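You operate a simulated robot arm through the tools that you are given. There is no shell and no other tool. Be economical: measure what you need, move in short steps, check, and stop when the job is done.

You run a simulated robot arm. Do the job below in one go: nothing can be reset, and whatever is moved stays where it is left.

Task
Brush the rusty bar bright in the sample rack and paint its middle blue.
Fine: use the purple brush till no rust is left and put it back, then load the blue round brush at the blue paint tray, cover the patch between the rests and stand the brush in its cup. Drop nothing. Set down upright: purple brush, blue round brush. A coat counts when it lies all over at full strength: go over it till it gets no stronger. What is to be rubbed or washed off counts as gone when no trace of it is left.

The check looks at the end state, three seconds after you hand in, the way a careful person would. Anything else that was tipped, shoved, dropped, spilled or broken makes it a failure. Lids that push on must go on centred and level and be pressed home; caps that screw on are set level and turned clockwise until they are tight.

Robot
A 7-joint arm with a two-finger gripper, hanging from a carriage that runs on a rail from [-1683, -1] to [1197, 1] (x, y) and turns from -333 to 355 degrees about z. Base frame: it is fixed where the carriage stands at the start and does not move with it; the origin is on the floor, on the carriage's upright axis, x ahead of it, y to its left, z up; the surface under the hand at the start is at about z = 850. Units: mm, degrees, N and s.
With the tool pointing down near the work surface it reaches from about 100 to 480 mm from the robot's upright axis, wherever it stands. Its first joint turns from -166.0 to 166.0 degrees. Places, roughly: blue paint tray [900, -100, 1000]. Payload 1.37 kg.
The TCP is the grasp point between the finger pads, 16 mm short of the fingertips. In the tool frame z runs along the fingers and y along their closing line. The gripper opens to 92 mm. The gripper's body begins 74 mm behind the TCP.
Orientation is told as [roll, pitch, yaw] about the base's x, y, z axes, in that order, counted from this pose: with the fingers straight down and closing along the base's y, the tool's x points along the base's -x, its y along +y and its z along -z.

Tools
- The arm moves only by the tool nudge_tool. Its argument "moves" is a list of rows, each a list of 6 numbers: the shift along the base's x, y, z in mm, then the turn, a rotation vector about the base's x, y, z in degrees. In form: [[tx, ty, tz, wx, wy, wz], ...]. A call has 1 to 10 rows; each row is the pose to reach, as a shift and turn from the pose commanded when the call began. "jaw" is the finger opening in mm, from 0 to 92, set as the call begins (left out, the last holds). A row lasts 0.2 s, in which the tool goes at most 50 mm and 8.6 degrees; a call with a longer step from one row to the next is refused whole, and so is a gripper value outside its range. Where a pose cannot be reached the arm comes as near as it can. A force on the tool above 40 N (or 10 N above the force at the start of the call, whichever is more), or a blocked arm, ends the call early, and 0.2 s more pass. Each finger halts on what it meets, pressing with about 26 N; the grip force reading is that of the motor and also rises with nothing between the fingers. The clock runs only during rows and for 0.2 s after the last one: add rows that repeat a pose to give the fingers time. It gives the time, the measured TCP pose, the force on the tool (base axes), the opening and the grip force at its end, in the units of the frame above (readings bear some noise), with the torque about the TCP (base axes, N m) and any sound that the robot's microphone picked up.
- Cameras (640 x 400 px; columns grow to the right, rows downward): "scene" is now at [272.2, 10.4, 1753.9]; the picture's right is [0.16, -0.99, 0.00], its down [-0.87, -0.14, -0.47] and it looks along [0.47, 0.08, -0.88] (base axes); focal length 266 px, centre (320, 200). "wrist" rides on the gripper at [71, 19, -111] in the tool frame; the picture's right is [-0.26, 0.97, 0.00], its down [-0.78, -0.21, -0.59] and it looks along [-0.57, -0.15, 0.81] (tool axes); focal length 280 px, centre (320, 200). There is no depth. A picture from a camera that has moved, and an enlarged one, comes with that camera's place and axes in the base frame and with its lens. The place of the scene camera against the robot may be out by one fixed shift of up to 25 mm in any direction.
- grab_frame(camera): a new picture of that camera. The clock stands still meanwhile.
- move_column(by): slides the trunk up (or, below 0, down) by that many mm; the arm and the scene camera ride with it, the base frame stays. It gives what a move gives, with no picture.
- steer(legs): drives the robot by 1 to 6 legs, each [ahead, left, turn to the left] in mm, mm and degrees, along the robot's own axes; the way and the turn of a leg run together, so that a leg with both is an arc; at most 1500 mm and 180 degrees a leg. The arm and the cameras ride along, it lands a little off, and it stops where it bumps. It keeps to its track: a leg is cut to what the track allows. It gives what a move gives.
- pan_tilt(pan, tilt): turns the head with the scene camera to pan (to the left, within 155 degrees either way) and tilt (down, from -29 to 69), counted from straight ahead of the robot. It gives what a move gives.
- close_up(camera, box): a new picture of the part [left, top, right, bottom] of that camera's present view, enlarged. The clock stands still meanwhile.
- close_job(): hands the job in; it is judged then, once.

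Work in short steps. Places have to be worked out from the pictures, the camera data and where the tool is seen: move nearer, look again, correct. Check each grasp and each placing, and mend what went wrong. You have 120 turns and 98 pictures in all, those below and enlarged ones among them. Open the gripper and draw the arm clear of the work before you hand the job in, unless the task says otherwise; then end with one line.

The tools are called after "Call:" by a JSON object that holds its "method" and its "body". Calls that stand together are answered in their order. nudge_tool: Moves the arm, as the interface text tells. Its arguments: {"type":"object","properties":{"moves":{"type":"array"},"jaw":{"type":"number"}},"required":["moves"]} The other tools are called the same way: move_column (by) slides the trunk up or down; steer (legs) drives the base; pan_tilt (pan, tilt) turns the head that bears the scene camera; grab_frame (camera) takes a picture; close_up (camera, box) takes an enlarged picture of a part of a camera's view; close_job () hands the job in.

At the start:

```text
t: 0.0
ee_pos: [328.7, 211.9, 999.8]
tool_rot: [0.0, 0.0, 0.0]
wrist_force: [-0.3, 0.4, -1.0]
torque: [-0.03, 0.04, 0.0]
grip_width: 91.7
grip_force: 0.0
trunk travel left (down, up): [-550.0, 110.0]
robot x, y, heading: [0.1, 0.1, 0.1]
head pan, tilt: [9.2, 61.7]
```

scene: 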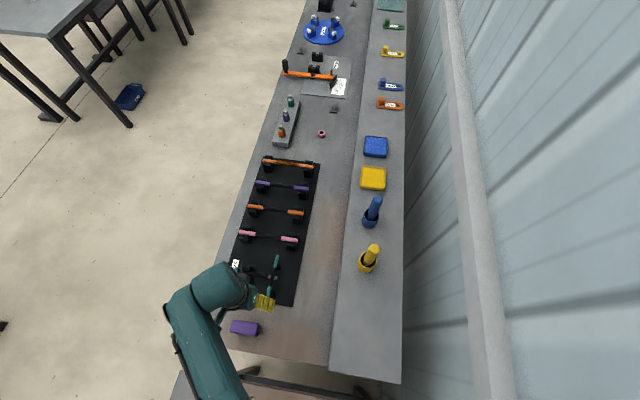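
wrist: 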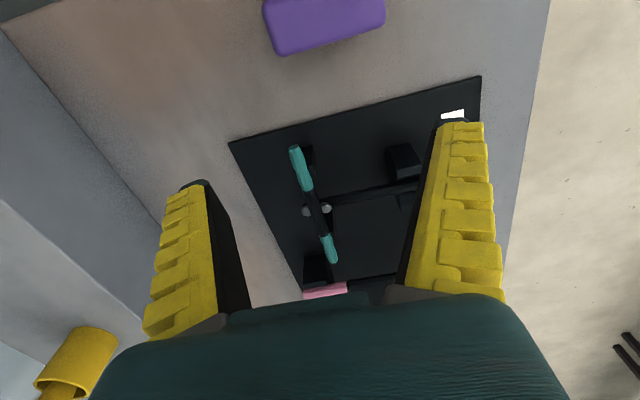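

The scene shows a long bench along x with several bars, a purple block near the robot and cups further on. I take enlarged views to identify things.

Call:
{"method": "close_up", "body": {"camera": "scene", "box": [200, 150, 420, 350]}}

Call:
{"method": "close_up", "body": {"camera": "scene", "box": [250, 0, 420, 150]}}

```text
2.00 times, centred on (310, 250) of scene
camera zoom: at [272.2, 10.4, 1753.9], right [0.16, -0.99, 0.0], down [-0.87, -0.14, -0.47], along [0.47, 0.08, -0.88], focal length 532 px, centre (340, 100)
```

zoom: 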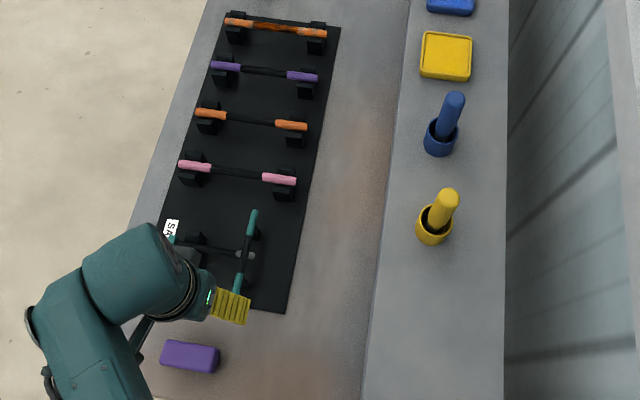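

```text
2.67 times, centred on (335, 75) of scene
camera zoom: at [272.2, 10.4, 1753.9], right [0.16, -0.99, 0.0], down [-0.87, -0.14, -0.47], along [0.47, 0.08, -0.88], focal length 710 px, centre (280, 533)
```

zoom: 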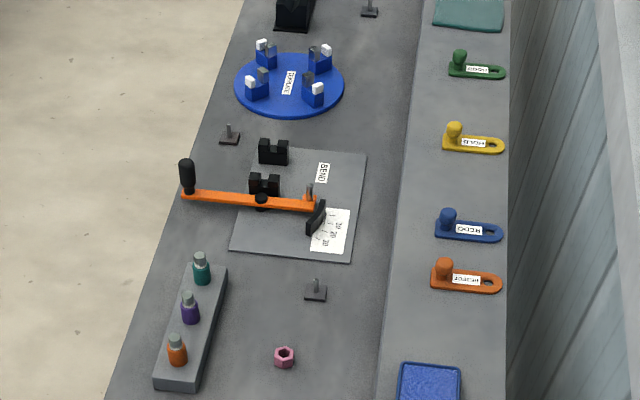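

Call:
{"method": "close_up", "body": {"camera": "scene", "box": [230, 150, 330, 215]}}

Call:
{"method": "close_up", "body": {"camera": "scene", "box": [220, 215, 320, 345]}}

```text
6.15 times, centred on (280, 182) of scene
camera zoom: at [272.2, 10.4, 1753.9], right [0.16, -0.99, 0.0], down [-0.87, -0.14, -0.47], along [0.47, 0.08, -0.88], focal length 1638 px, centre (566, 308)
```

zoom: 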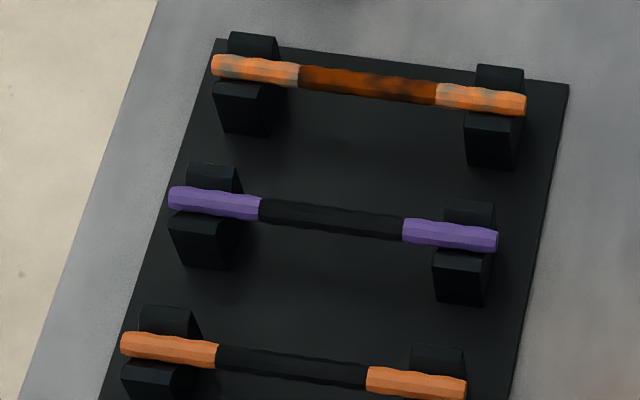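

```text
3.08 times, centred on (270, 280) of scene
camera zoom: at [272.2, 10.4, 1753.9], right [0.16, -0.99, 0.0], down [-0.87, -0.14, -0.47], along [0.47, 0.08, -0.88], focal length 819 px, centre (474, -46)
```

zoom: 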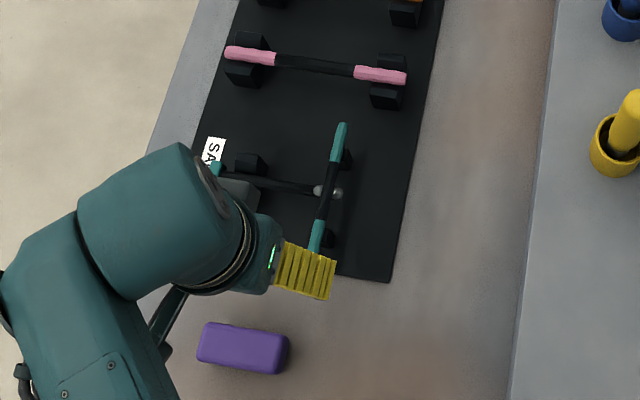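

The rusty bar is the farthest one in the rack (x≈850). The purple block near (270,230) is likely the brush. I turn the fingers to close along x above it and look.

Call:
{"method": "nudge_tool", "body": {"moves": [[-6, 2, 0, 0, 0, 8.5], [-12, 4, 0, 0, 0, 17], [-18, 6, 0, 0, 0, 25.5], [-24, 8, 0, 0, 0, 34], [-30, 10, 0, 0, 0, 42.5], [-36, 12, 0, 0, 0, 51], [-42, 14, 0, 0, 0, 59.5], [-48, 16, 0, 0, 0, 68], [-54, 18, 0, 0, 0, 76.5], [-60, 18, 0, 0, 0, 85]], "jaw": 92}}

Call:
{"method": "grab_frame", "body": {"camera": "wrist"}}

Call:
{"method": "grab_frame", "body": {"camera": "scene"}}

```text
t: 2.2
ee_pos: [266.8, 229.0, 1000.0]
tool_rot: [0.0, 0.1, 85.2]
wrist_force: [-0.6, -0.6, 0.5]
torque: [-0.01, 0.0, -0.04]
grip_width: 91.9
grip_force: 0.1
trunk travel left (down, up): [-550.0, 110.0]
robot x, y, heading: [-2.2, 0.7, -0.2]
head pan, tilt: [9.2, 61.7]
```

```text
91 pictures are left
camera wrist: at [241.7, 161.1, 1110.1], right [-0.94, 0.34, 0.0], down [0.28, 0.76, 0.59], along [0.2, 0.55, -0.81], focal length 280 px, centre (320, 200)
```

wrist: 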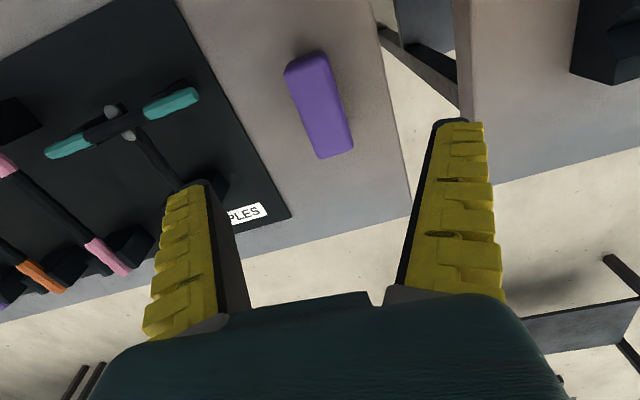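

```text
90 pictures are left
camera scene: at [272.2, 10.5, 1753.9], right [0.16, -0.99, 0.0], down [-0.87, -0.14, -0.47], along [0.47, 0.08, -0.88], focal length 266 px, centre (320, 200)
```

scene: 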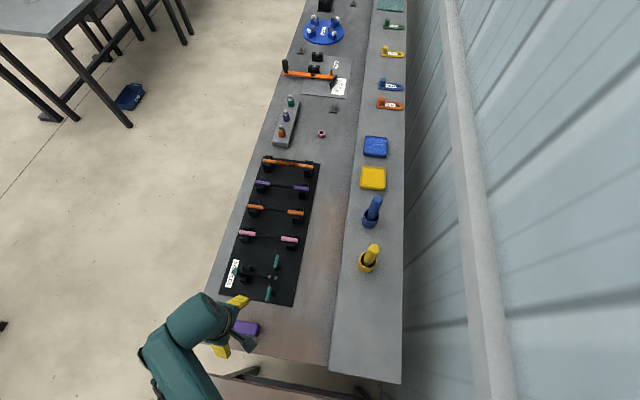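

The block's centre is near (265, 230), long along y. I finish the turn to 90° and descend partway to look at its height.

Call:
{"method": "nudge_tool", "body": {"moves": [[-1, 2, -30, 0, 0, 4.8], [-1, 2, -60, 0, 0, 4.8], [-1, 2, -85, 0, 0, 4.8], [-1, 2, -85, 0, 0, 4.8]]}}

Call:
{"method": "grab_frame", "body": {"camera": "wrist"}}

Call:
{"method": "close_up", "body": {"camera": "scene", "box": [200, 280, 300, 360]}}

```text
t: 3.2
ee_pos: [266.5, 230.9, 916.2]
tool_rot: [0.0, 0.0, 89.7]
wrist_force: [-0.5, 0.1, 0.7]
torque: [0.01, 0.0, 0.01]
grip_width: 91.9
grip_force: 0.1
trunk travel left (down, up): [-550.0, 110.0]
robot x, y, heading: [-3.4, 0.7, 0.1]
head pan, tilt: [9.2, 61.7]
```

```text
89 pictures are left
camera wrist: at [246.3, 161.3, 1025.5], right [-0.96, 0.27, 0.0], down [0.21, 0.78, 0.59], along [0.16, 0.57, -0.81], focal length 280 px, centre (320, 200)
```

wrist: 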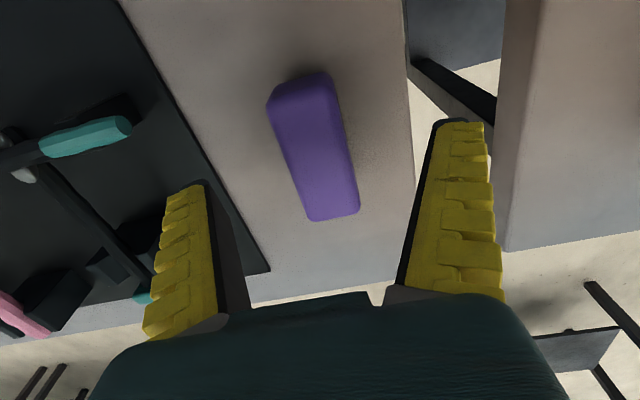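

```text
5.00 times, centred on (250, 320) of scene
camera zoom: at [272.2, 10.4, 1753.9], right [0.16, -0.99, 0.0], down [-0.87, -0.14, -0.47], along [0.47, 0.08, -0.88], focal length 1331 px, centre (670, -400)
```

zoom: 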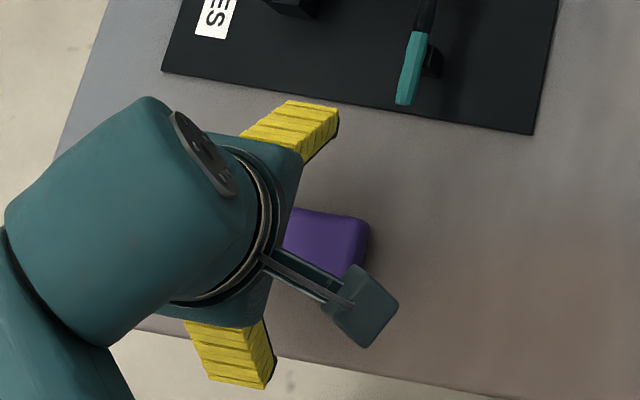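

Triangulation puts the block's top at z≈884, centre (265, 228). I descend to TCP z=879 and close gently.

Call:
{"method": "nudge_tool", "body": {"moves": [[-1.5, -2, -20, 0, 0, 0], [-1.5, -2, -36, 0, 0, 0], [-1.5, -2, -36, 0, 0, 0]]}}

Call:
{"method": "nudge_tool", "body": {"moves": [[0, 0, 0, 0, 0, 0], [0, 0, 0, 0, 0, 0], [0, 0, 0, 0, 0, 0], [0, 0, 0, 0, 0, 0], [0, 0, 0, 0, 0, 0]], "jaw": 20}}

Call:
{"method": "grab_frame", "body": {"camera": "wrist"}}

```text
t: 4.0
ee_pos: [264.8, 228.4, 879.7]
tool_rot: [0.0, 0.0, 89.9]
wrist_force: [-0.5, 0.9, 0.5]
torque: [-0.01, 0.04, -0.02]
grip_width: 92.0
grip_force: 0.1
trunk travel left (down, up): [-550.0, 110.0]
robot x, y, heading: [-1.7, 0.4, -0.0]
head pan, tilt: [9.2, 61.7]
```

```text
t: 5.2
ee_pos: [265.3, 227.8, 879.3]
tool_rot: [0.0, 0.0, 89.8]
wrist_force: [-3.8, -4.2, 17.5]
torque: [-0.15, 0.06, -0.01]
grip_width: 28.8
grip_force: 26.3
trunk travel left (down, up): [-550.0, 110.0]
robot x, y, heading: [0.5, -1.6, 0.1]
head pan, tilt: [9.2, 61.7]
```

```text
87 pictures are left
camera wrist: at [245.1, 158.6, 990.2], right [-0.96, 0.27, 0.0], down [0.21, 0.78, 0.59], along [0.16, 0.57, -0.81], focal length 280 px, centre (320, 200)
```

wrist: 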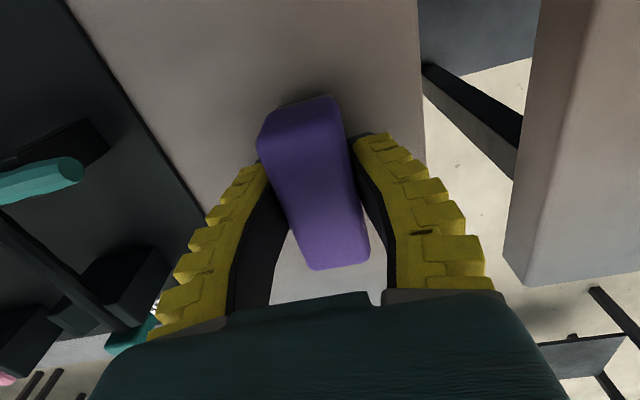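

Gripped at 28.8 mm. I lift 60 mm and check that it comes along.

Call:
{"method": "nudge_tool", "body": {"moves": [[0, 0, 15, 0, 0, 0], [0, 0, 40, 0, 0, 0], [0, 0, 70, 0, 0, 0], [0, 0, 100, 0, 0, 0], [0, 0, 121, 0, 0, 0]]}}

Call:
{"method": "grab_frame", "body": {"camera": "wrist"}}

Call:
{"method": "close_up", "body": {"camera": "scene", "box": [200, 280, 300, 360]}}

```text
t: 6.4
ee_pos: [264.5, 228.3, 1001.3]
tool_rot: [0.0, 0.0, 89.8]
wrist_force: [-0.9, -0.5, 0.2]
torque: [0.0, -0.04, -0.01]
grip_width: 24.2
grip_force: 2.7
trunk travel left (down, up): [-550.0, 110.0]
robot x, y, heading: [3.2, -2.2, -0.0]
head pan, tilt: [9.2, 61.7]
```

```text
86 pictures are left
camera wrist: at [244.6, 158.5, 1110.6], right [-0.96, 0.27, 0.0], down [0.21, 0.78, 0.59], along [0.16, 0.57, -0.81], focal length 280 px, centre (320, 200)
```

wrist: 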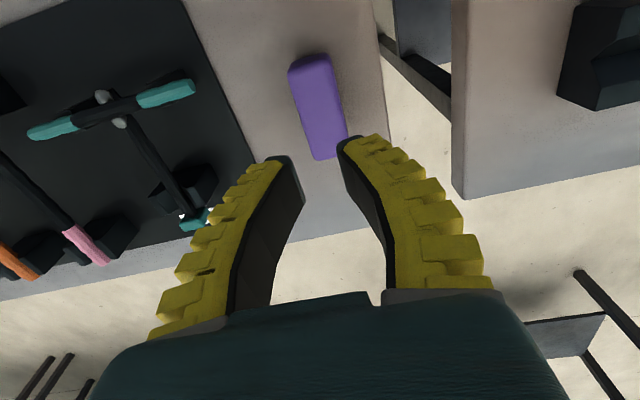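

```text
5.00 times, centred on (250, 320) of scene
camera zoom: at [272.2, 10.4, 1753.8], right [0.16, -0.99, 0.0], down [-0.87, -0.14, -0.47], along [0.47, 0.08, -0.88], focal length 1331 px, centre (670, -400)
```

zoom: 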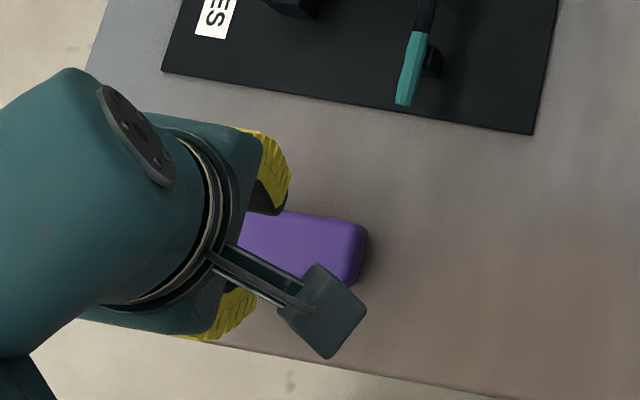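

The fingers slipped off the rounded top; the block is still in place. I open, go lower (TCP z≈868) and grip again.

Call:
{"method": "nudge_tool", "body": {"moves": [[0.5, 1, 0, 0, 0, 0], [0.5, 1, -20, 0, 0, 0], [0.5, 1, -60, 0, 0, 0], [0.5, 1, -100, 0, 0, 0], [0.5, 1, -132.5, 0, 0, 0], [0.5, 1, -132.5, 0, 0, 0]], "jaw": 92}}

Call:
{"method": "nudge_tool", "body": {"moves": [[0, 0, 0, 0, 0, 0], [0, 0, 0, 0, 0, 0], [0, 0, 0, 0, 0, 0], [0, 0, 0, 0, 0, 0], [0, 0, 0, 0, 0, 0]], "jaw": 20}}

Call:
{"method": "nudge_tool", "body": {"moves": [[0, 0, 8, 0, 0, 0], [0, 0, 16, 0, 0, 0], [0, 0, 30, 0, 0, 0], [0, 0, 30, 0, 0, 0]]}}

Call:
{"method": "grab_frame", "body": {"camera": "wrist"}}

```text
t: 7.8
ee_pos: [265.8, 229.9, 867.0]
tool_rot: [0.0, 0.0, 89.8]
wrist_force: [-0.4, 0.1, 0.4]
torque: [-0.02, 0.0, -0.02]
grip_width: 92.0
grip_force: 0.1
trunk travel left (down, up): [-550.0, 110.0]
robot x, y, heading: [2.0, 4.5, -0.0]
head pan, tilt: [9.2, 61.7]
```

```text
t: 9.0
ee_pos: [265.0, 229.3, 866.8]
tool_rot: [0.0, 0.0, 89.9]
wrist_force: [0.9, -1.0, 0.8]
torque: [0.02, 0.03, 0.0]
grip_width: 30.2
grip_force: 25.5
trunk travel left (down, up): [-550.0, 110.0]
robot x, y, heading: [0.2, -0.9, -0.3]
head pan, tilt: [9.2, 61.7]
```

```text
t: 10.0
ee_pos: [265.3, 229.1, 898.6]
tool_rot: [0.0, 0.0, 89.8]
wrist_force: [0.1, -0.9, -1.2]
torque: [-0.04, 0.01, -0.02]
grip_width: 30.6
grip_force: 26.0
trunk travel left (down, up): [-550.0, 110.0]
robot x, y, heading: [0.2, -1.1, 0.1]
head pan, tilt: [9.2, 61.7]
```

```text
84 pictures are left
camera wrist: at [245.0, 160.2, 1007.9], right [-0.96, 0.27, 0.0], down [0.21, 0.78, 0.59], along [0.16, 0.57, -0.81], focal length 280 px, centre (320, 200)
```

wrist: 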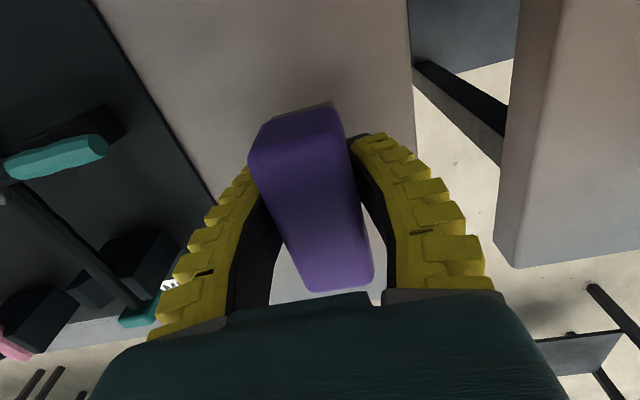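

The brush is held (TCP 17 mm above its underside). I lift to z≈1050 and drive ahead 540 mm toward the rusty bar.

Call:
{"method": "nudge_tool", "body": {"moves": [[0, 0, 40, 0, 0, 0], [0, 0, 80, 0, 0, 0], [0, 0, 120, 0, 0, 0], [0, 0, 152, 0, 0, 0]]}}

Call:
{"method": "steer", "body": {"legs": [[500, 0, 0]]}}

Call:
{"method": "grab_frame", "body": {"camera": "scene"}}

Call:
{"method": "grab_frame", "body": {"camera": "wrist"}}

```text
t: 11.0
ee_pos: [265.3, 229.0, 1049.0]
tool_rot: [0.0, 0.1, 89.8]
wrist_force: [0.4, 0.3, -1.0]
torque: [0.04, -0.03, -0.01]
grip_width: 30.5
grip_force: 26.2
trunk travel left (down, up): [-550.0, 110.0]
robot x, y, heading: [-1.9, 2.0, -0.1]
head pan, tilt: [9.2, 61.7]
```

```text
t: 13.9
ee_pos: [763.1, 230.6, 1049.2]
tool_rot: [0.0, 0.0, 90.0]
wrist_force: [1.0, -0.3, -0.8]
torque: [-0.01, 0.05, -0.03]
grip_width: 31.0
grip_force: 26.1
trunk travel left (down, up): [-550.0, 110.0]
robot x, y, heading: [499.3, 2.4, 0.4]
head pan, tilt: [9.2, 61.7]
```

```text
83 pictures are left
camera scene: at [771.3, 11.7, 1753.8], right [0.16, -0.99, 0.0], down [-0.87, -0.14, -0.47], along [0.47, 0.08, -0.88], focal length 266 px, centre (320, 200)
```

scene: 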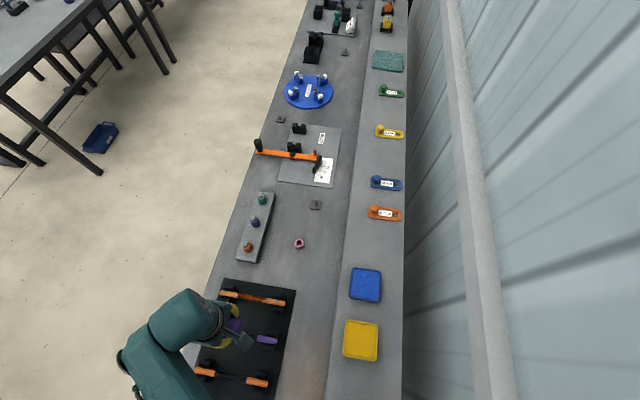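

```text
82 pictures are left
camera wrist: at [743.6, 160.4, 1159.6], right [-0.97, 0.26, 0.0], down [0.21, 0.78, 0.59], along [0.15, 0.57, -0.81], focal length 280 px, centre (320, 200)
```

wrist: 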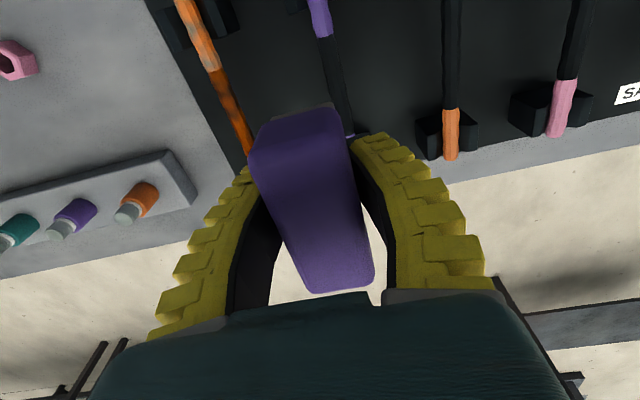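

The bar's x is about 847, but its height is uncertain. I shift the hand for a clear wrist view and a close-up from the scene camera.

Call:
{"method": "nudge_tool", "body": {"moves": [[-20, -20, 0, 0, 0, 0], [-40, -40, 0, 0, 0, 0], [-50, -60, 0, 0, 0, 0], [-50, -60, 0, 0, 0, 0]]}}

Call:
{"method": "grab_frame", "body": {"camera": "wrist"}}

Call:
{"method": "close_up", "body": {"camera": "scene", "box": [200, 270, 320, 345]}}

```text
t: 14.9
ee_pos: [715.2, 169.8, 1049.5]
tool_rot: [0.0, 0.0, 90.0]
wrist_force: [-0.2, -0.8, -0.6]
torque: [-0.04, 0.01, 0.01]
grip_width: 30.6
grip_force: 26.3
trunk travel left (down, up): [-550.0, 110.0]
robot x, y, heading: [501.4, 0.7, 0.3]
head pan, tilt: [9.2, 61.7]
```

```text
81 pictures are left
camera wrist: at [694.2, 100.0, 1159.9], right [-0.97, 0.26, 0.0], down [0.21, 0.78, 0.59], along [0.15, 0.57, -0.81], focal length 280 px, centre (320, 200)
```

wrist: 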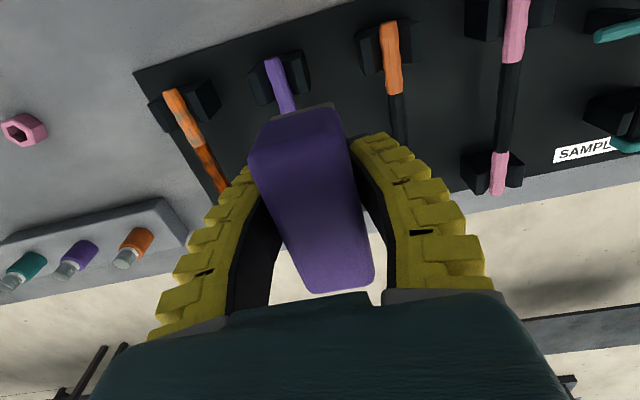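

```text
5.33 times, centred on (260, 308) of scene
camera zoom: at [771.3, 11.6, 1753.8], right [0.16, -0.99, 0.0], down [-0.87, -0.14, -0.47], along [0.47, 0.08, -0.88], focal length 1419 px, centre (640, -373)
```

zoom: 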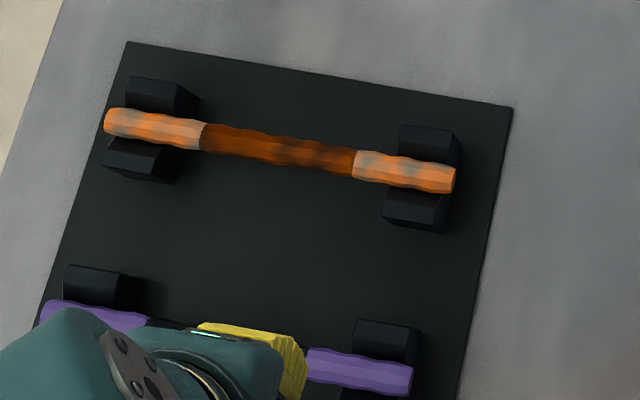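

The bar runs along y at x≈847, about y 130–335, rust all over. I go lower to see the rests and height better.

Call:
{"method": "nudge_tool", "body": {"moves": [[30, 15, 0, 0, 0, 0], [60, 30, -20, 0, 0, 0], [78, 38, -50, 0, 0, 0], [78, 38, -80, 0, 0, 0], [78, 38, -80, 0, 0, 0]]}}

Call:
{"method": "grab_frame", "body": {"camera": "wrist"}}

```text
t: 16.1
ee_pos: [792.0, 208.5, 969.2]
tool_rot: [-0.1, 0.0, 90.0]
wrist_force: [0.5, -0.6, -1.6]
torque: [0.02, -0.01, 0.0]
grip_width: 30.7
grip_force: 25.9
trunk travel left (down, up): [-550.0, 110.0]
robot x, y, heading: [498.0, 4.3, 0.3]
head pan, tilt: [9.2, 61.7]
```

```text
79 pictures are left
camera wrist: at [771.6, 138.5, 1079.0], right [-0.97, 0.26, 0.0], down [0.21, 0.78, 0.59], along [0.15, 0.57, -0.81], focal length 280 px, centre (320, 200)
```

wrist: 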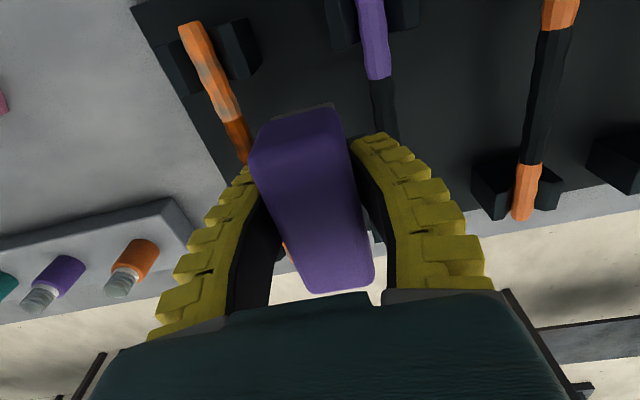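

The bar end is at (845,133,894), so its middle is about (845,235). I move the brush above it and start a gentle descent.

Call:
{"method": "nudge_tool", "body": {"moves": [[25, 12, 0, 0, 0, 0], [53, 27, 0, 0, 0, 0], [53, 27, -15, 0, 0, 0], [53, 27, -30, 0, 0, 0], [53, 27, -40, 0, 0, 0], [53, 27, -40, 0, 0, 0]]}}

Call:
{"method": "grab_frame", "body": {"camera": "wrist"}}

Call:
{"method": "close_up", "body": {"camera": "scene", "box": [200, 270, 320, 345]}}

```text
t: 17.5
ee_pos: [845.1, 235.0, 927.3]
tool_rot: [0.0, 0.0, 90.0]
wrist_force: [-0.2, 0.7, -0.4]
torque: [-0.01, 0.0, 0.01]
grip_width: 30.7
grip_force: 26.1
trunk travel left (down, up): [-550.0, 110.0]
robot x, y, heading: [498.8, -0.5, 0.4]
head pan, tilt: [9.2, 61.7]
```

```text
78 pictures are left
camera wrist: at [824.9, 165.0, 1039.1], right [-0.97, 0.26, 0.0], down [0.21, 0.78, 0.59], along [0.15, 0.57, -0.81], focal length 280 px, centre (320, 200)
```

wrist: 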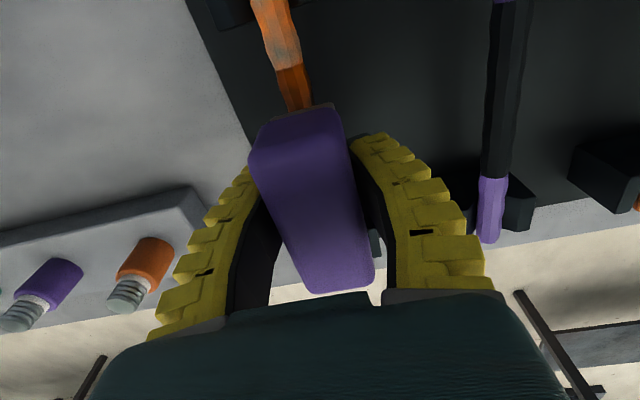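

```text
5.33 times, centred on (260, 308) of scene
camera zoom: at [771.3, 11.7, 1753.9], right [0.16, -0.99, 0.0], down [-0.87, -0.14, -0.47], along [0.47, 0.08, -0.88], focal length 1419 px, centre (640, -373)
```

zoom: 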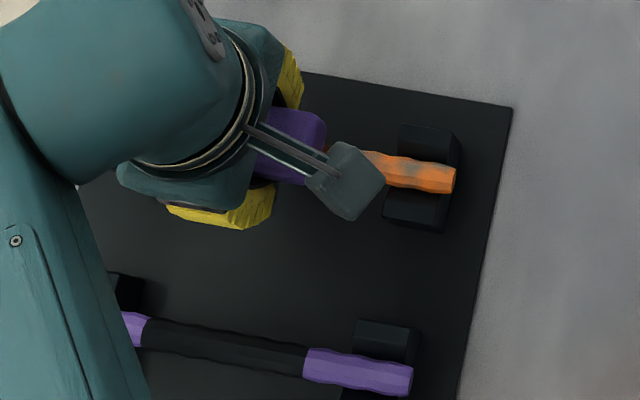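

Alignment looks good. I lower in small steps watching the force.

Call:
{"method": "nudge_tool", "body": {"moves": [[0, 0, -3, 0, 0, 0], [0, 0, -6, 0, 0, 0], [0, 0, -6, 0, 0, 0]]}}

Call:
{"method": "nudge_tool", "body": {"moves": [[0, 0, -1.5, 0, 0, 0], [0, 0, -3, 0, 0, 0], [0, 0, -3, 0, 0, 0]]}}

Call:
{"method": "nudge_tool", "body": {"moves": [[0, 0, -1, 0, 0, 0], [0, 0, -2, 0, 0, 0], [0, 0, -2, 0, 0, 0]]}}

```text
t: 18.3
ee_pos: [843.4, 234.5, 922.8]
tool_rot: [0.0, 0.0, 90.0]
wrist_force: [0.2, 0.4, -1.4]
torque: [0.05, -0.02, -0.01]
grip_width: 30.5
grip_force: 26.2
trunk travel left (down, up): [-550.0, 110.0]
robot x, y, heading: [501.3, 1.4, 0.1]
head pan, tilt: [9.2, 61.7]
```

```text
t: 19.1
ee_pos: [844.5, 235.4, 919.0]
tool_rot: [0.0, -0.1, 90.0]
wrist_force: [-0.3, -0.3, -1.4]
torque: [-0.04, -0.01, 0.02]
grip_width: 30.7
grip_force: 26.2
trunk travel left (down, up): [-550.0, 110.0]
robot x, y, heading: [499.2, 0.4, 0.3]
head pan, tilt: [9.2, 61.7]
```

```text
t: 19.9
ee_pos: [845.0, 236.2, 918.5]
tool_rot: [0.0, 0.1, 90.1]
wrist_force: [-0.4, -0.8, -0.3]
torque: [-0.01, -0.02, 0.0]
grip_width: 30.6
grip_force: 26.1
trunk travel left (down, up): [-550.0, 110.0]
robot x, y, heading: [499.5, 1.7, 0.1]
head pan, tilt: [9.2, 61.7]
```

No contact yet at z≈917. I continue down in 2 mm steps.

Call:
{"method": "nudge_tool", "body": {"moves": [[0, 0, -1, 0, 0, 0], [0, 0, -2, 0, 0, 0], [0, 0, -2, 0, 0, 0]]}}

Call:
{"method": "nudge_tool", "body": {"moves": [[0, 0, -1, 0, 0, 0], [0, 0, -2, 0, 0, 0], [0, 0, -2, 0, 0, 0]]}}

Call:
{"method": "nudge_tool", "body": {"moves": [[0, 0, -1, 0, 0, 0], [0, 0, -2, 0, 0, 0], [0, 0, -2, 0, 0, 0]]}}

```text
t: 20.7
ee_pos: [843.5, 235.0, 916.9]
tool_rot: [0.1, -0.1, 90.0]
wrist_force: [0.5, -0.8, 1.0]
torque: [-0.01, 0.0, 0.01]
grip_width: 30.7
grip_force: 26.0
trunk travel left (down, up): [-550.0, 110.0]
robot x, y, heading: [500.2, -0.6, 0.2]
head pan, tilt: [9.2, 61.7]
```

```text
t: 21.5
ee_pos: [845.0, 236.4, 915.1]
tool_rot: [-0.1, 0.1, 90.0]
wrist_force: [-5.6, -3.8, 17.0]
torque: [-0.07, 0.05, -0.02]
grip_width: 32.3
grip_force: 26.0
trunk travel left (down, up): [-550.0, 110.0]
robot x, y, heading: [499.7, 2.2, 0.1]
head pan, tilt: [9.2, 61.7]
```

```text
t: 22.3
ee_pos: [845.1, 236.0, 913.4]
tool_rot: [-0.1, -0.1, 90.0]
wrist_force: [-6.6, -3.4, 26.2]
torque: [-0.02, 0.1, -0.04]
grip_width: 31.6
grip_force: 26.0
trunk travel left (down, up): [-550.0, 110.0]
robot x, y, heading: [501.3, 2.5, 0.2]
head pan, tilt: [9.2, 61.7]
```

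Contact at about z=915; 26 N is more than needed. I ease up 2 mm and stroke along the bar.

Call:
{"method": "nudge_tool", "body": {"moves": [[0, 0, 2, 0, 0, 0], [0, 12, 2, 0, 0, 0], [0, 24, 2, 0, 0, 0], [0, 12, 2, 0, 0, 0], [0, 0, 2, 0, 0, 0], [0, -12, 2, 0, 0, 0], [0, -24, 2, 0, 0, 0], [0, -12, 2, 0, 0, 0], [0, 0, 2, 0, 0, 0]]}}

Call:
{"method": "grab_frame", "body": {"camera": "wrist"}}

```text
t: 24.3
ee_pos: [844.1, 235.6, 914.3]
tool_rot: [0.0, -0.1, 90.1]
wrist_force: [-0.5, -1.1, 6.2]
torque: [-0.15, -0.02, 0.01]
grip_width: 29.3
grip_force: 26.1
trunk travel left (down, up): [-550.0, 110.0]
robot x, y, heading: [498.0, -0.0, 0.2]
head pan, tilt: [9.2, 61.7]
```

```text
76 pictures are left
camera wrist: at [824.7, 165.5, 1024.5], right [-0.97, 0.26, 0.0], down [0.21, 0.78, 0.59], along [0.15, 0.57, -0.81], focal length 280 px, centre (320, 200)
```

wrist: 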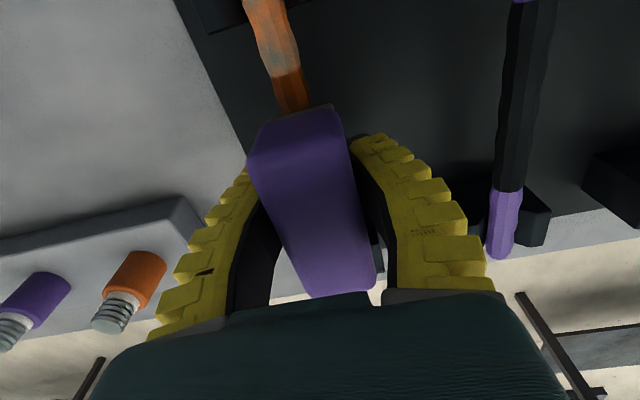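

The force is now about 6 N and the bar stays put. I do more, longer strokes.

Call:
{"method": "nudge_tool", "body": {"moves": [[0, 15, 0, 0, 0, 0], [0, 30, 0, 0, 0, 0], [0, 45, 0, 0, 0, 0], [0, 30, 0, 0, 0, 0], [0, 10, 0, 0, 0, 0], [0, -10, 0, 0, 0, 0], [0, -30, 0, 0, 0, 0], [0, -45, 0, 0, 0, 0], [0, -25, 0, 0, 0, 0], [0, 0, 0, 0, 0, 0]]}}

Call:
{"method": "nudge_tool", "body": {"moves": [[0, 15, 0, 0, 0, 0], [0, 30, 0, 0, 0, 0], [0, 45, 0, 0, 0, 0], [0, 30, 0, 0, 0, 0], [0, 10, 0, 0, 0, 0], [0, -10, 0, 0, 0, 0], [0, -30, 0, 0, 0, 0], [0, -45, 0, 0, 0, 0], [0, -25, 0, 0, 0, 0], [0, 0, 0, 0, 0, 0]]}}

Call:
{"method": "nudge_tool", "body": {"moves": [[0, 0, 25, 0, 0, 0], [-30, -10, 55, 0, 0, 0], [-70, -30, 75, 0, 0, 0], [-110, -45, 100, 0, 0, 0], [-110, -45, 100, 0, 0, 0]]}}

Call:
{"method": "close_up", "body": {"camera": "scene", "box": [200, 270, 320, 345]}}

Call:
{"method": "grab_frame", "body": {"camera": "wrist"}}

```text
t: 26.5
ee_pos: [842.9, 234.4, 913.7]
tool_rot: [0.0, 0.0, 90.0]
wrist_force: [1.1, -0.2, 1.2]
torque: [0.0, -0.01, -0.02]
grip_width: 28.5
grip_force: 25.3
trunk travel left (down, up): [-550.0, 110.0]
robot x, y, heading: [494.9, -0.6, -0.1]
head pan, tilt: [9.2, 61.7]
```

```text
t: 28.7
ee_pos: [845.0, 236.2, 913.8]
tool_rot: [0.0, 0.0, 90.0]
wrist_force: [-0.3, 0.8, 2.0]
torque: [-0.06, -0.01, 0.03]
grip_width: 28.7
grip_force: 26.1
trunk travel left (down, up): [-550.0, 110.0]
robot x, y, heading: [500.0, 0.7, 0.1]
head pan, tilt: [9.2, 61.7]
```

```text
t: 29.9
ee_pos: [733.4, 189.8, 1014.7]
tool_rot: [0.0, 0.0, 89.9]
wrist_force: [0.4, -0.8, -0.5]
torque: [0.01, -0.02, -0.01]
grip_width: 28.6
grip_force: 26.0
trunk travel left (down, up): [-550.0, 110.0]
robot x, y, heading: [496.9, 3.2, 0.2]
head pan, tilt: [9.2, 61.7]
```

```text
5.33 times, centred on (260, 308) of scene
camera zoom: at [771.3, 11.6, 1753.8], right [0.16, -0.99, 0.0], down [-0.87, -0.14, -0.47], along [0.47, 0.08, -0.88], focal length 1419 px, centre (640, -373)
```

zoom: 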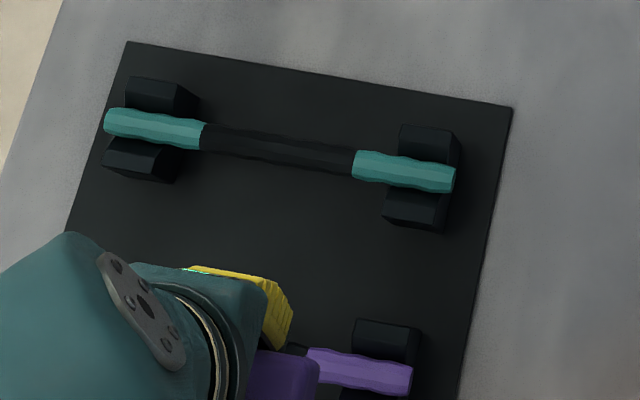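

```text
74 pictures are left
camera wrist: at [714.4, 120.5, 1125.0], right [-0.96, 0.26, 0.0], down [0.21, 0.78, 0.59], along [0.15, 0.57, -0.81], focal length 280 px, centre (320, 200)
```

wrist: 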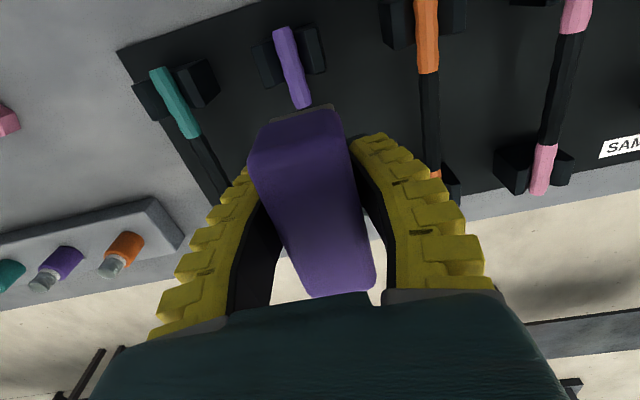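

The bar is now teal with a dark middle. I zoom in for leftover traces.

Call:
{"method": "close_up", "body": {"camera": "scene", "box": [216, 284, 292, 312]}}

Call:
{"method": "close_up", "body": {"camera": "wrist", "box": [120, 50, 280, 210]}}

```text
8.42 times, centred on (254, 298) of scene
camera zoom: at [771.3, 11.6, 1753.8], right [0.16, -0.99, 0.0], down [-0.87, -0.14, -0.47], along [0.47, 0.08, -0.88], focal length 2241 px, centre (876, -625)
```

zoom: 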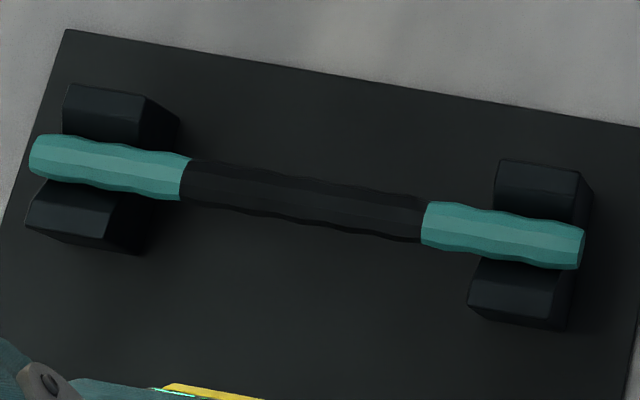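

```text
2.50 times, centred on (200, 130) of wrist
camera zoom: at [714.4, 120.5, 1125.0], right [-0.96, 0.26, 0.0], down [0.21, 0.78, 0.59], along [0.15, 0.57, -0.81], focal length 701 px, centre (620, 375)
```

zoom: 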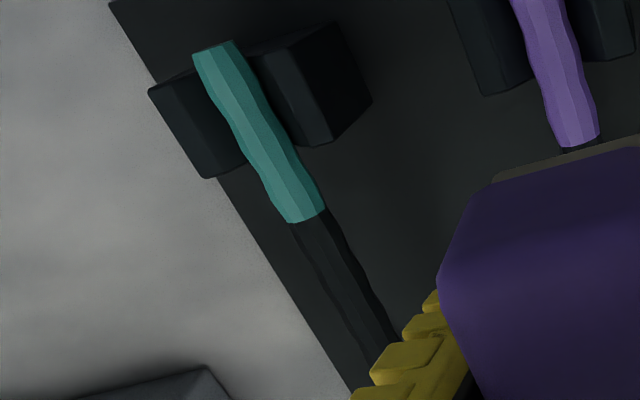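

The bar is spotless. I raise the brush and drive back to its place.

Call:
{"method": "nudge_tool", "body": {"moves": [[10, 13, 20, 0, 0, 0], [20, 26, 35, 0, 0, 0], [31, 40, 35, 0, 0, 0], [31, 40, 35, 0, 0, 0]]}}

Call:
{"method": "steer", "body": {"legs": [[-500, 0, 0]]}}

Call:
{"method": "grab_frame", "body": {"camera": "wrist"}}

```text
t: 30.9
ee_pos: [766.3, 230.3, 1048.2]
tool_rot: [-0.1, 0.0, 90.0]
wrist_force: [0.7, -0.4, -1.4]
torque: [0.0, -0.03, 0.0]
grip_width: 28.7
grip_force: 26.2
trunk travel left (down, up): [-550.0, 110.0]
robot x, y, heading: [499.9, -1.0, 0.4]
head pan, tilt: [9.2, 61.7]
```

```text
t: 33.9
ee_pos: [265.0, 230.3, 1049.3]
tool_rot: [0.0, 0.0, 89.8]
wrist_force: [-0.8, 0.5, -0.5]
torque: [-0.01, 0.03, -0.01]
grip_width: 28.5
grip_force: 26.3
trunk travel left (down, up): [-550.0, 110.0]
robot x, y, heading: [-2.7, 0.9, 0.0]
head pan, tilt: [9.2, 61.7]
```

```text
71 pictures are left
camera wrist: at [245.0, 159.5, 1159.3], right [-0.96, 0.26, 0.0], down [0.21, 0.78, 0.59], along [0.16, 0.57, -0.81], focal length 280 px, centre (320, 200)
```

wrist: 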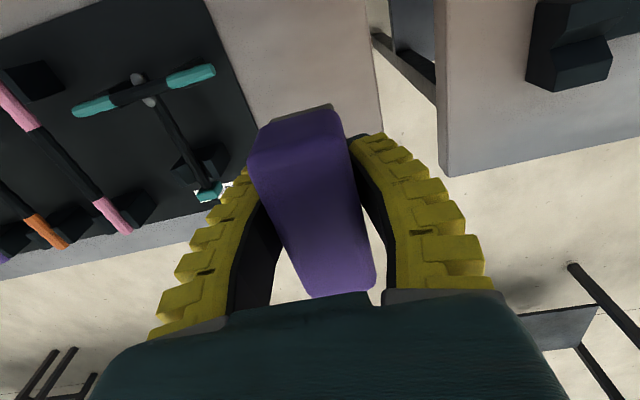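

Position matches the pick-up spot. I lower to just above the surface, then feel for contact.

Call:
{"method": "nudge_tool", "body": {"moves": [[0, -1, -40, 0, 0, 0], [0, -1, -80, 0, 0, 0], [0, -1, -120, 0, 0, 0], [0, -1, -150, 0, 0, 0], [0, -1, -170, 0, 0, 0], [0, -1, -178, 0, 0, 0], [0, -1, -178, 0, 0, 0]]}}

Call:
{"method": "nudge_tool", "body": {"moves": [[0, 0, -1.5, 0, 0, 0], [0, 0, -3, 0, 0, 0], [0, 0, -3, 0, 0, 0]]}}

Call:
{"method": "nudge_tool", "body": {"moves": [[0, 0, -1, 0, 0, 0], [0, 0, -2, 0, 0, 0], [0, 0, -2, 0, 0, 0]]}}

```text
t: 35.5
ee_pos: [263.8, 228.0, 870.6]
tool_rot: [0.0, 0.0, 89.8]
wrist_force: [0.5, 0.1, -1.1]
torque: [-0.02, 0.03, 0.0]
grip_width: 28.6
grip_force: 25.7
trunk travel left (down, up): [-550.0, 110.0]
robot x, y, heading: [-2.9, 2.8, -0.1]
head pan, tilt: [9.2, 61.7]
```

```text
t: 36.3
ee_pos: [264.9, 229.3, 868.8]
tool_rot: [0.0, 0.0, 89.7]
wrist_force: [-0.3, 0.2, -0.1]
torque: [0.02, -0.03, 0.02]
grip_width: 28.8
grip_force: 26.3
trunk travel left (down, up): [-550.0, 110.0]
robot x, y, heading: [-0.7, -1.7, 0.0]
head pan, tilt: [9.2, 61.7]
```

```text
t: 37.1
ee_pos: [265.4, 227.2, 866.2]
tool_rot: [0.0, 0.1, 89.9]
wrist_force: [-0.2, -0.1, -1.2]
torque: [-0.01, -0.01, -0.01]
grip_width: 28.7
grip_force: 26.2
trunk travel left (down, up): [-550.0, 110.0]
robot x, y, heading: [-0.5, -2.3, -0.0]
head pan, tilt: [9.2, 61.7]
```

Call:
{"method": "nudge_tool", "body": {"moves": [[0, 0, -0.5, 0, 0, 0], [0, 0, -1, 0, 0, 0], [0, 0, -1, 0, 0, 0]]}}

Call:
{"method": "grab_frame", "body": {"camera": "wrist"}}

```text
t: 37.9
ee_pos: [265.3, 228.4, 865.8]
tool_rot: [-0.1, 0.0, 89.9]
wrist_force: [-2.5, -2.3, 8.0]
torque: [-0.03, -0.07, -0.05]
grip_width: 28.8
grip_force: 26.3
trunk travel left (down, up): [-550.0, 110.0]
robot x, y, heading: [0.5, -0.1, -0.0]
head pan, tilt: [9.2, 61.7]
```

```text
70 pictures are left
camera wrist: at [244.8, 158.4, 975.7], right [-0.96, 0.26, 0.0], down [0.21, 0.78, 0.59], along [0.16, 0.57, -0.81], focal length 280 px, centre (320, 200)
```

wrist: 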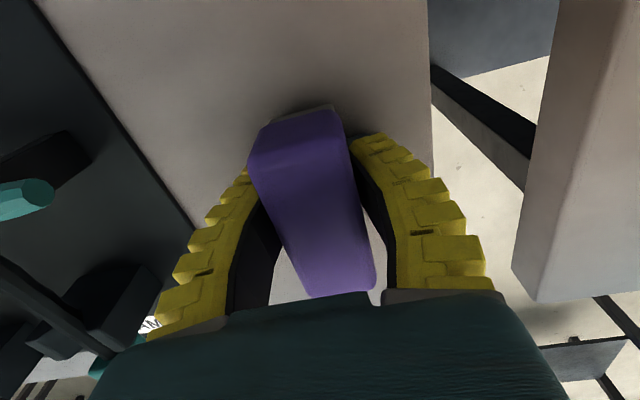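

Contact at 8 N. I open the fingers, then lift straight up and look.

Call:
{"method": "nudge_tool", "body": {"moves": [[0, 0, 0.5, 0, 0, 0], [0, 0, 1, 0, 0, 0], [0, 0, 1, 0, 0, 0], [0, 0, 1, 0, 0, 0], [0, 0, 1, 0, 0, 0]], "jaw": 80}}

Call:
{"method": "nudge_tool", "body": {"moves": [[0, 0, 15, 0, 0, 0], [0, 0, 50, 0, 0, 0], [0, 0, 100, 0, 0, 0], [0, 0, 150, 0, 0, 0], [0, 0, 200, 0, 0, 0], [0, 0, 235, 0, 0, 0], [0, 0, 235, 0, 0, 0]]}}

Call:
{"method": "grab_frame", "body": {"camera": "wrist"}}

Call:
{"method": "grab_frame", "body": {"camera": "scene"}}

```text
t: 39.1
ee_pos: [264.7, 228.4, 866.0]
tool_rot: [0.0, 0.0, 89.8]
wrist_force: [0.8, -0.7, 0.3]
torque: [-0.01, 0.01, 0.02]
grip_width: 81.5
grip_force: 0.8
trunk travel left (down, up): [-550.0, 110.0]
robot x, y, heading: [-2.3, 0.3, 0.1]
head pan, tilt: [9.2, 61.7]
```

```text
t: 40.7
ee_pos: [265.3, 228.4, 1099.3]
tool_rot: [0.0, -0.1, 89.8]
wrist_force: [0.3, 0.2, 0.0]
torque: [-0.06, -0.02, 0.01]
grip_width: 81.4
grip_force: 1.2
trunk travel left (down, up): [-550.0, 110.0]
robot x, y, heading: [-2.9, -0.0, -0.3]
head pan, tilt: [9.2, 61.7]
```

```text
69 pictures are left
camera wrist: at [245.4, 157.8, 1210.4], right [-0.96, 0.26, 0.0], down [0.21, 0.78, 0.59], along [0.16, 0.57, -0.81], focal length 280 px, centre (320, 200)
```

wrist: 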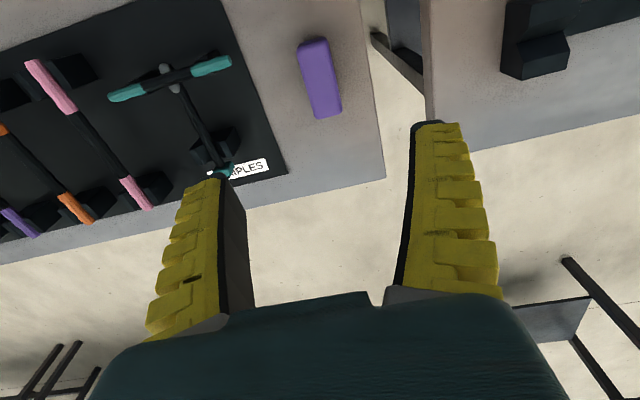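

```text
68 pictures are left
camera scene: at [270.1, 10.6, 1753.9], right [0.16, -0.99, 0.0], down [-0.87, -0.14, -0.47], along [0.47, 0.08, -0.88], focal length 266 px, centre (320, 200)
```

scene: 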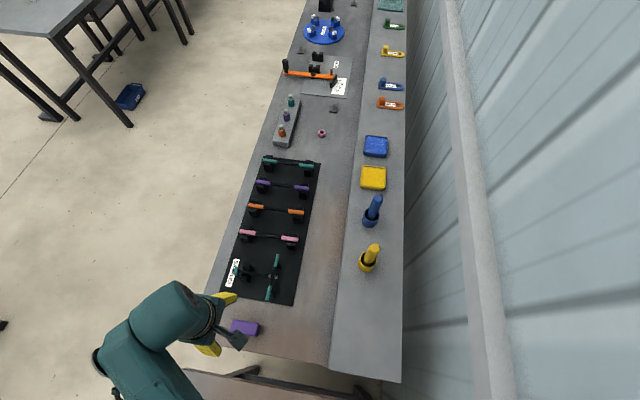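

Brush is back in place and nothing else was disturbed. I turn the hand back to yaw 0, move inward and drive towards the blue brush for a closer look.

Call:
{"method": "nudge_tool", "body": {"moves": [[0, -10, 10, 0, 0, -8.5], [0, -20, 20, 0, 0, -17], [0, -30, 30, 0, 0, -25.5], [0, -40, 40, 0, 0, -34], [0, -50, 50, 0, 0, -42.5], [0, -60, 60, 0, 0, -51], [0, -70, 70, 0, 0, -59.5], [0, -80, 70, 0, 0, -68], [0, -90, 70, 0, 0, -76.5], [0, -100, 70, 0, 0, -85]]}}

Call:
{"method": "steer", "body": {"legs": [[250, 0, 0]]}}

Call:
{"method": "pan_tilt", "body": {"pan": -20, "tilt": 55}}

Call:
{"method": "grab_frame", "body": {"camera": "scene"}}

Call:
{"method": "grab_frame", "body": {"camera": "wrist"}}

```text
t: 42.9
ee_pos: [264.7, 127.4, 1173.1]
tool_rot: [0.1, 0.1, 4.7]
wrist_force: [-0.1, -0.2, -0.1]
torque: [0.02, 0.0, 0.01]
grip_width: 81.2
grip_force: 1.0
trunk travel left (down, up): [-550.0, 110.0]
robot x, y, heading: [1.1, 1.3, -0.3]
head pan, tilt: [9.2, 61.7]
```

```text
t: 44.7
ee_pos: [514.5, 128.8, 1170.6]
tool_rot: [0.0, 0.1, 4.9]
wrist_force: [-0.7, 0.9, 0.2]
torque: [0.01, -0.03, 0.02]
grip_width: 81.4
grip_force: 0.7
trunk travel left (down, up): [-550.0, 110.0]
robot x, y, heading: [247.6, -0.6, 0.4]
head pan, tilt: [9.2, 61.7]
```

```text
t: 45.6
ee_pos: [515.2, 129.4, 1170.9]
tool_rot: [0.0, 0.0, 4.9]
wrist_force: [-0.1, -0.5, 0.6]
torque: [0.02, 0.01, 0.06]
grip_width: 81.3
grip_force: 1.2
trunk travel left (down, up): [-550.0, 110.0]
robot x, y, heading: [244.9, -0.8, 0.0]
head pan, tilt: [-20.0, 55.0]
```

```text
67 pictures are left
camera scene: at [523.7, -23.7, 1761.9], right [-0.34, -0.94, 0.0], down [-0.77, 0.28, -0.57], along [0.54, -0.19, -0.82], focal length 266 px, centre (320, 200)
```

scene: 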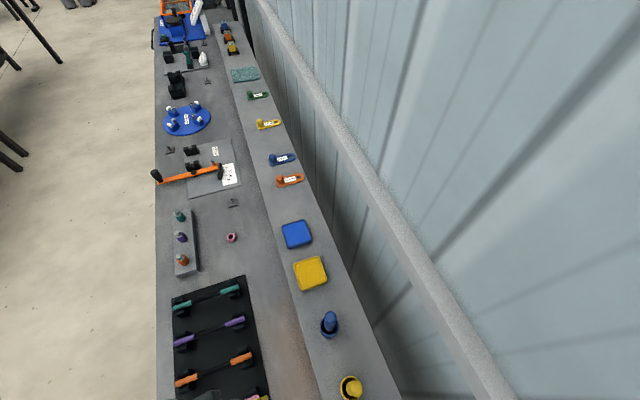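

```text
66 pictures are left
camera wrist: at [441.5, 143.0, 1281.3], right [0.18, 0.98, 0.0], down [0.8, -0.14, 0.59], along [0.58, -0.1, -0.81], focal length 280 px, centre (320, 200)
```

wrist: 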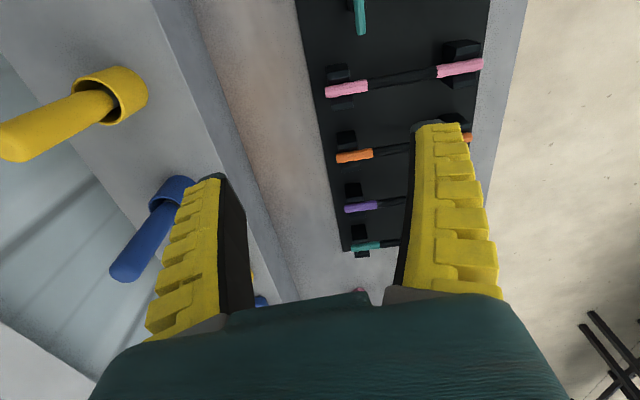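

The brush stands nearly upright in its cup around (620, −90). I centre the hand over that ledge, staying behind and higher, to look at it head-on.

Call:
{"method": "nudge_tool", "body": {"moves": [[-10, -40, 20, 0, 0, -2], [-20, -80, 30, 0, 0, -4.8], [-20, -125, 30, 0, 0, -4.8], [-20, -170, 30, 0, 0, -4.8], [-20, -215, 30, 0, 0, -4.8], [-20, -215, 30, 0, 0, -4.8]]}}

Call:
{"method": "grab_frame", "body": {"camera": "wrist"}}

Call:
{"method": "close_up", "body": {"camera": "scene", "box": [260, 200, 400, 400]}}

```text
t: 47.0
ee_pos: [495.2, -85.2, 1195.7]
tool_rot: [0.0, -0.1, 0.3]
wrist_force: [-0.1, 0.8, 0.4]
torque: [0.0, -0.02, -0.02]
grip_width: 81.3
grip_force: 1.1
out of reach, approached as far as the arm can: row 3, 4, 5, 6
trunk travel left (down, up): [-550.0, 110.0]
robot x, y, heading: [243.9, 2.3, -0.1]
head pan, tilt: [-20.0, 55.0]
```

```text
65 pictures are left
camera wrist: at [422.6, -65.4, 1306.6], right [0.26, 0.97, 0.0], down [0.78, -0.21, 0.59], along [0.57, -0.15, -0.81], focal length 280 px, centre (320, 200)
```

wrist: 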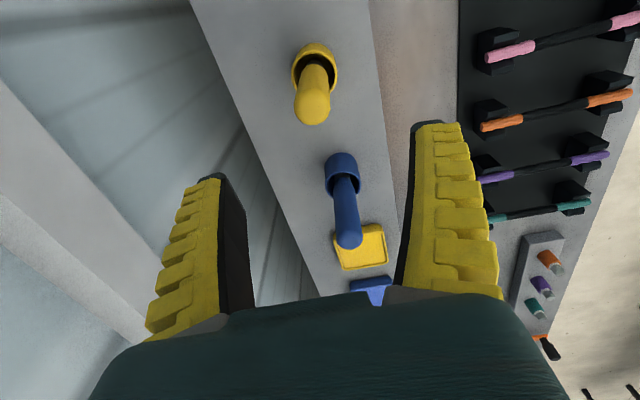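

```text
2.00 times, centred on (330, 300) of scene
camera zoom: at [523.7, -23.8, 1761.9], right [-0.34, -0.94, 0.0], down [-0.77, 0.28, -0.57], along [0.54, -0.19, -0.82], focal length 532 px, centre (300, 0)
```

zoom: 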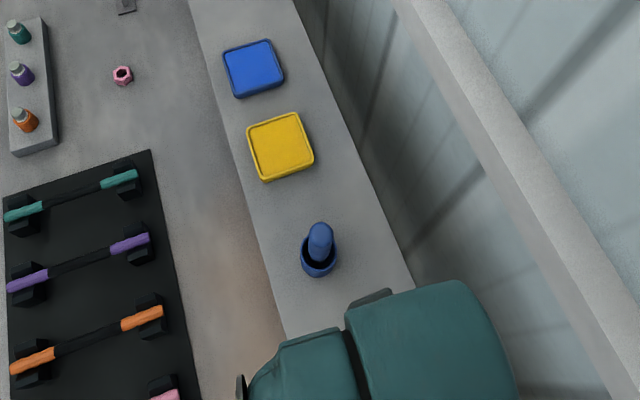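

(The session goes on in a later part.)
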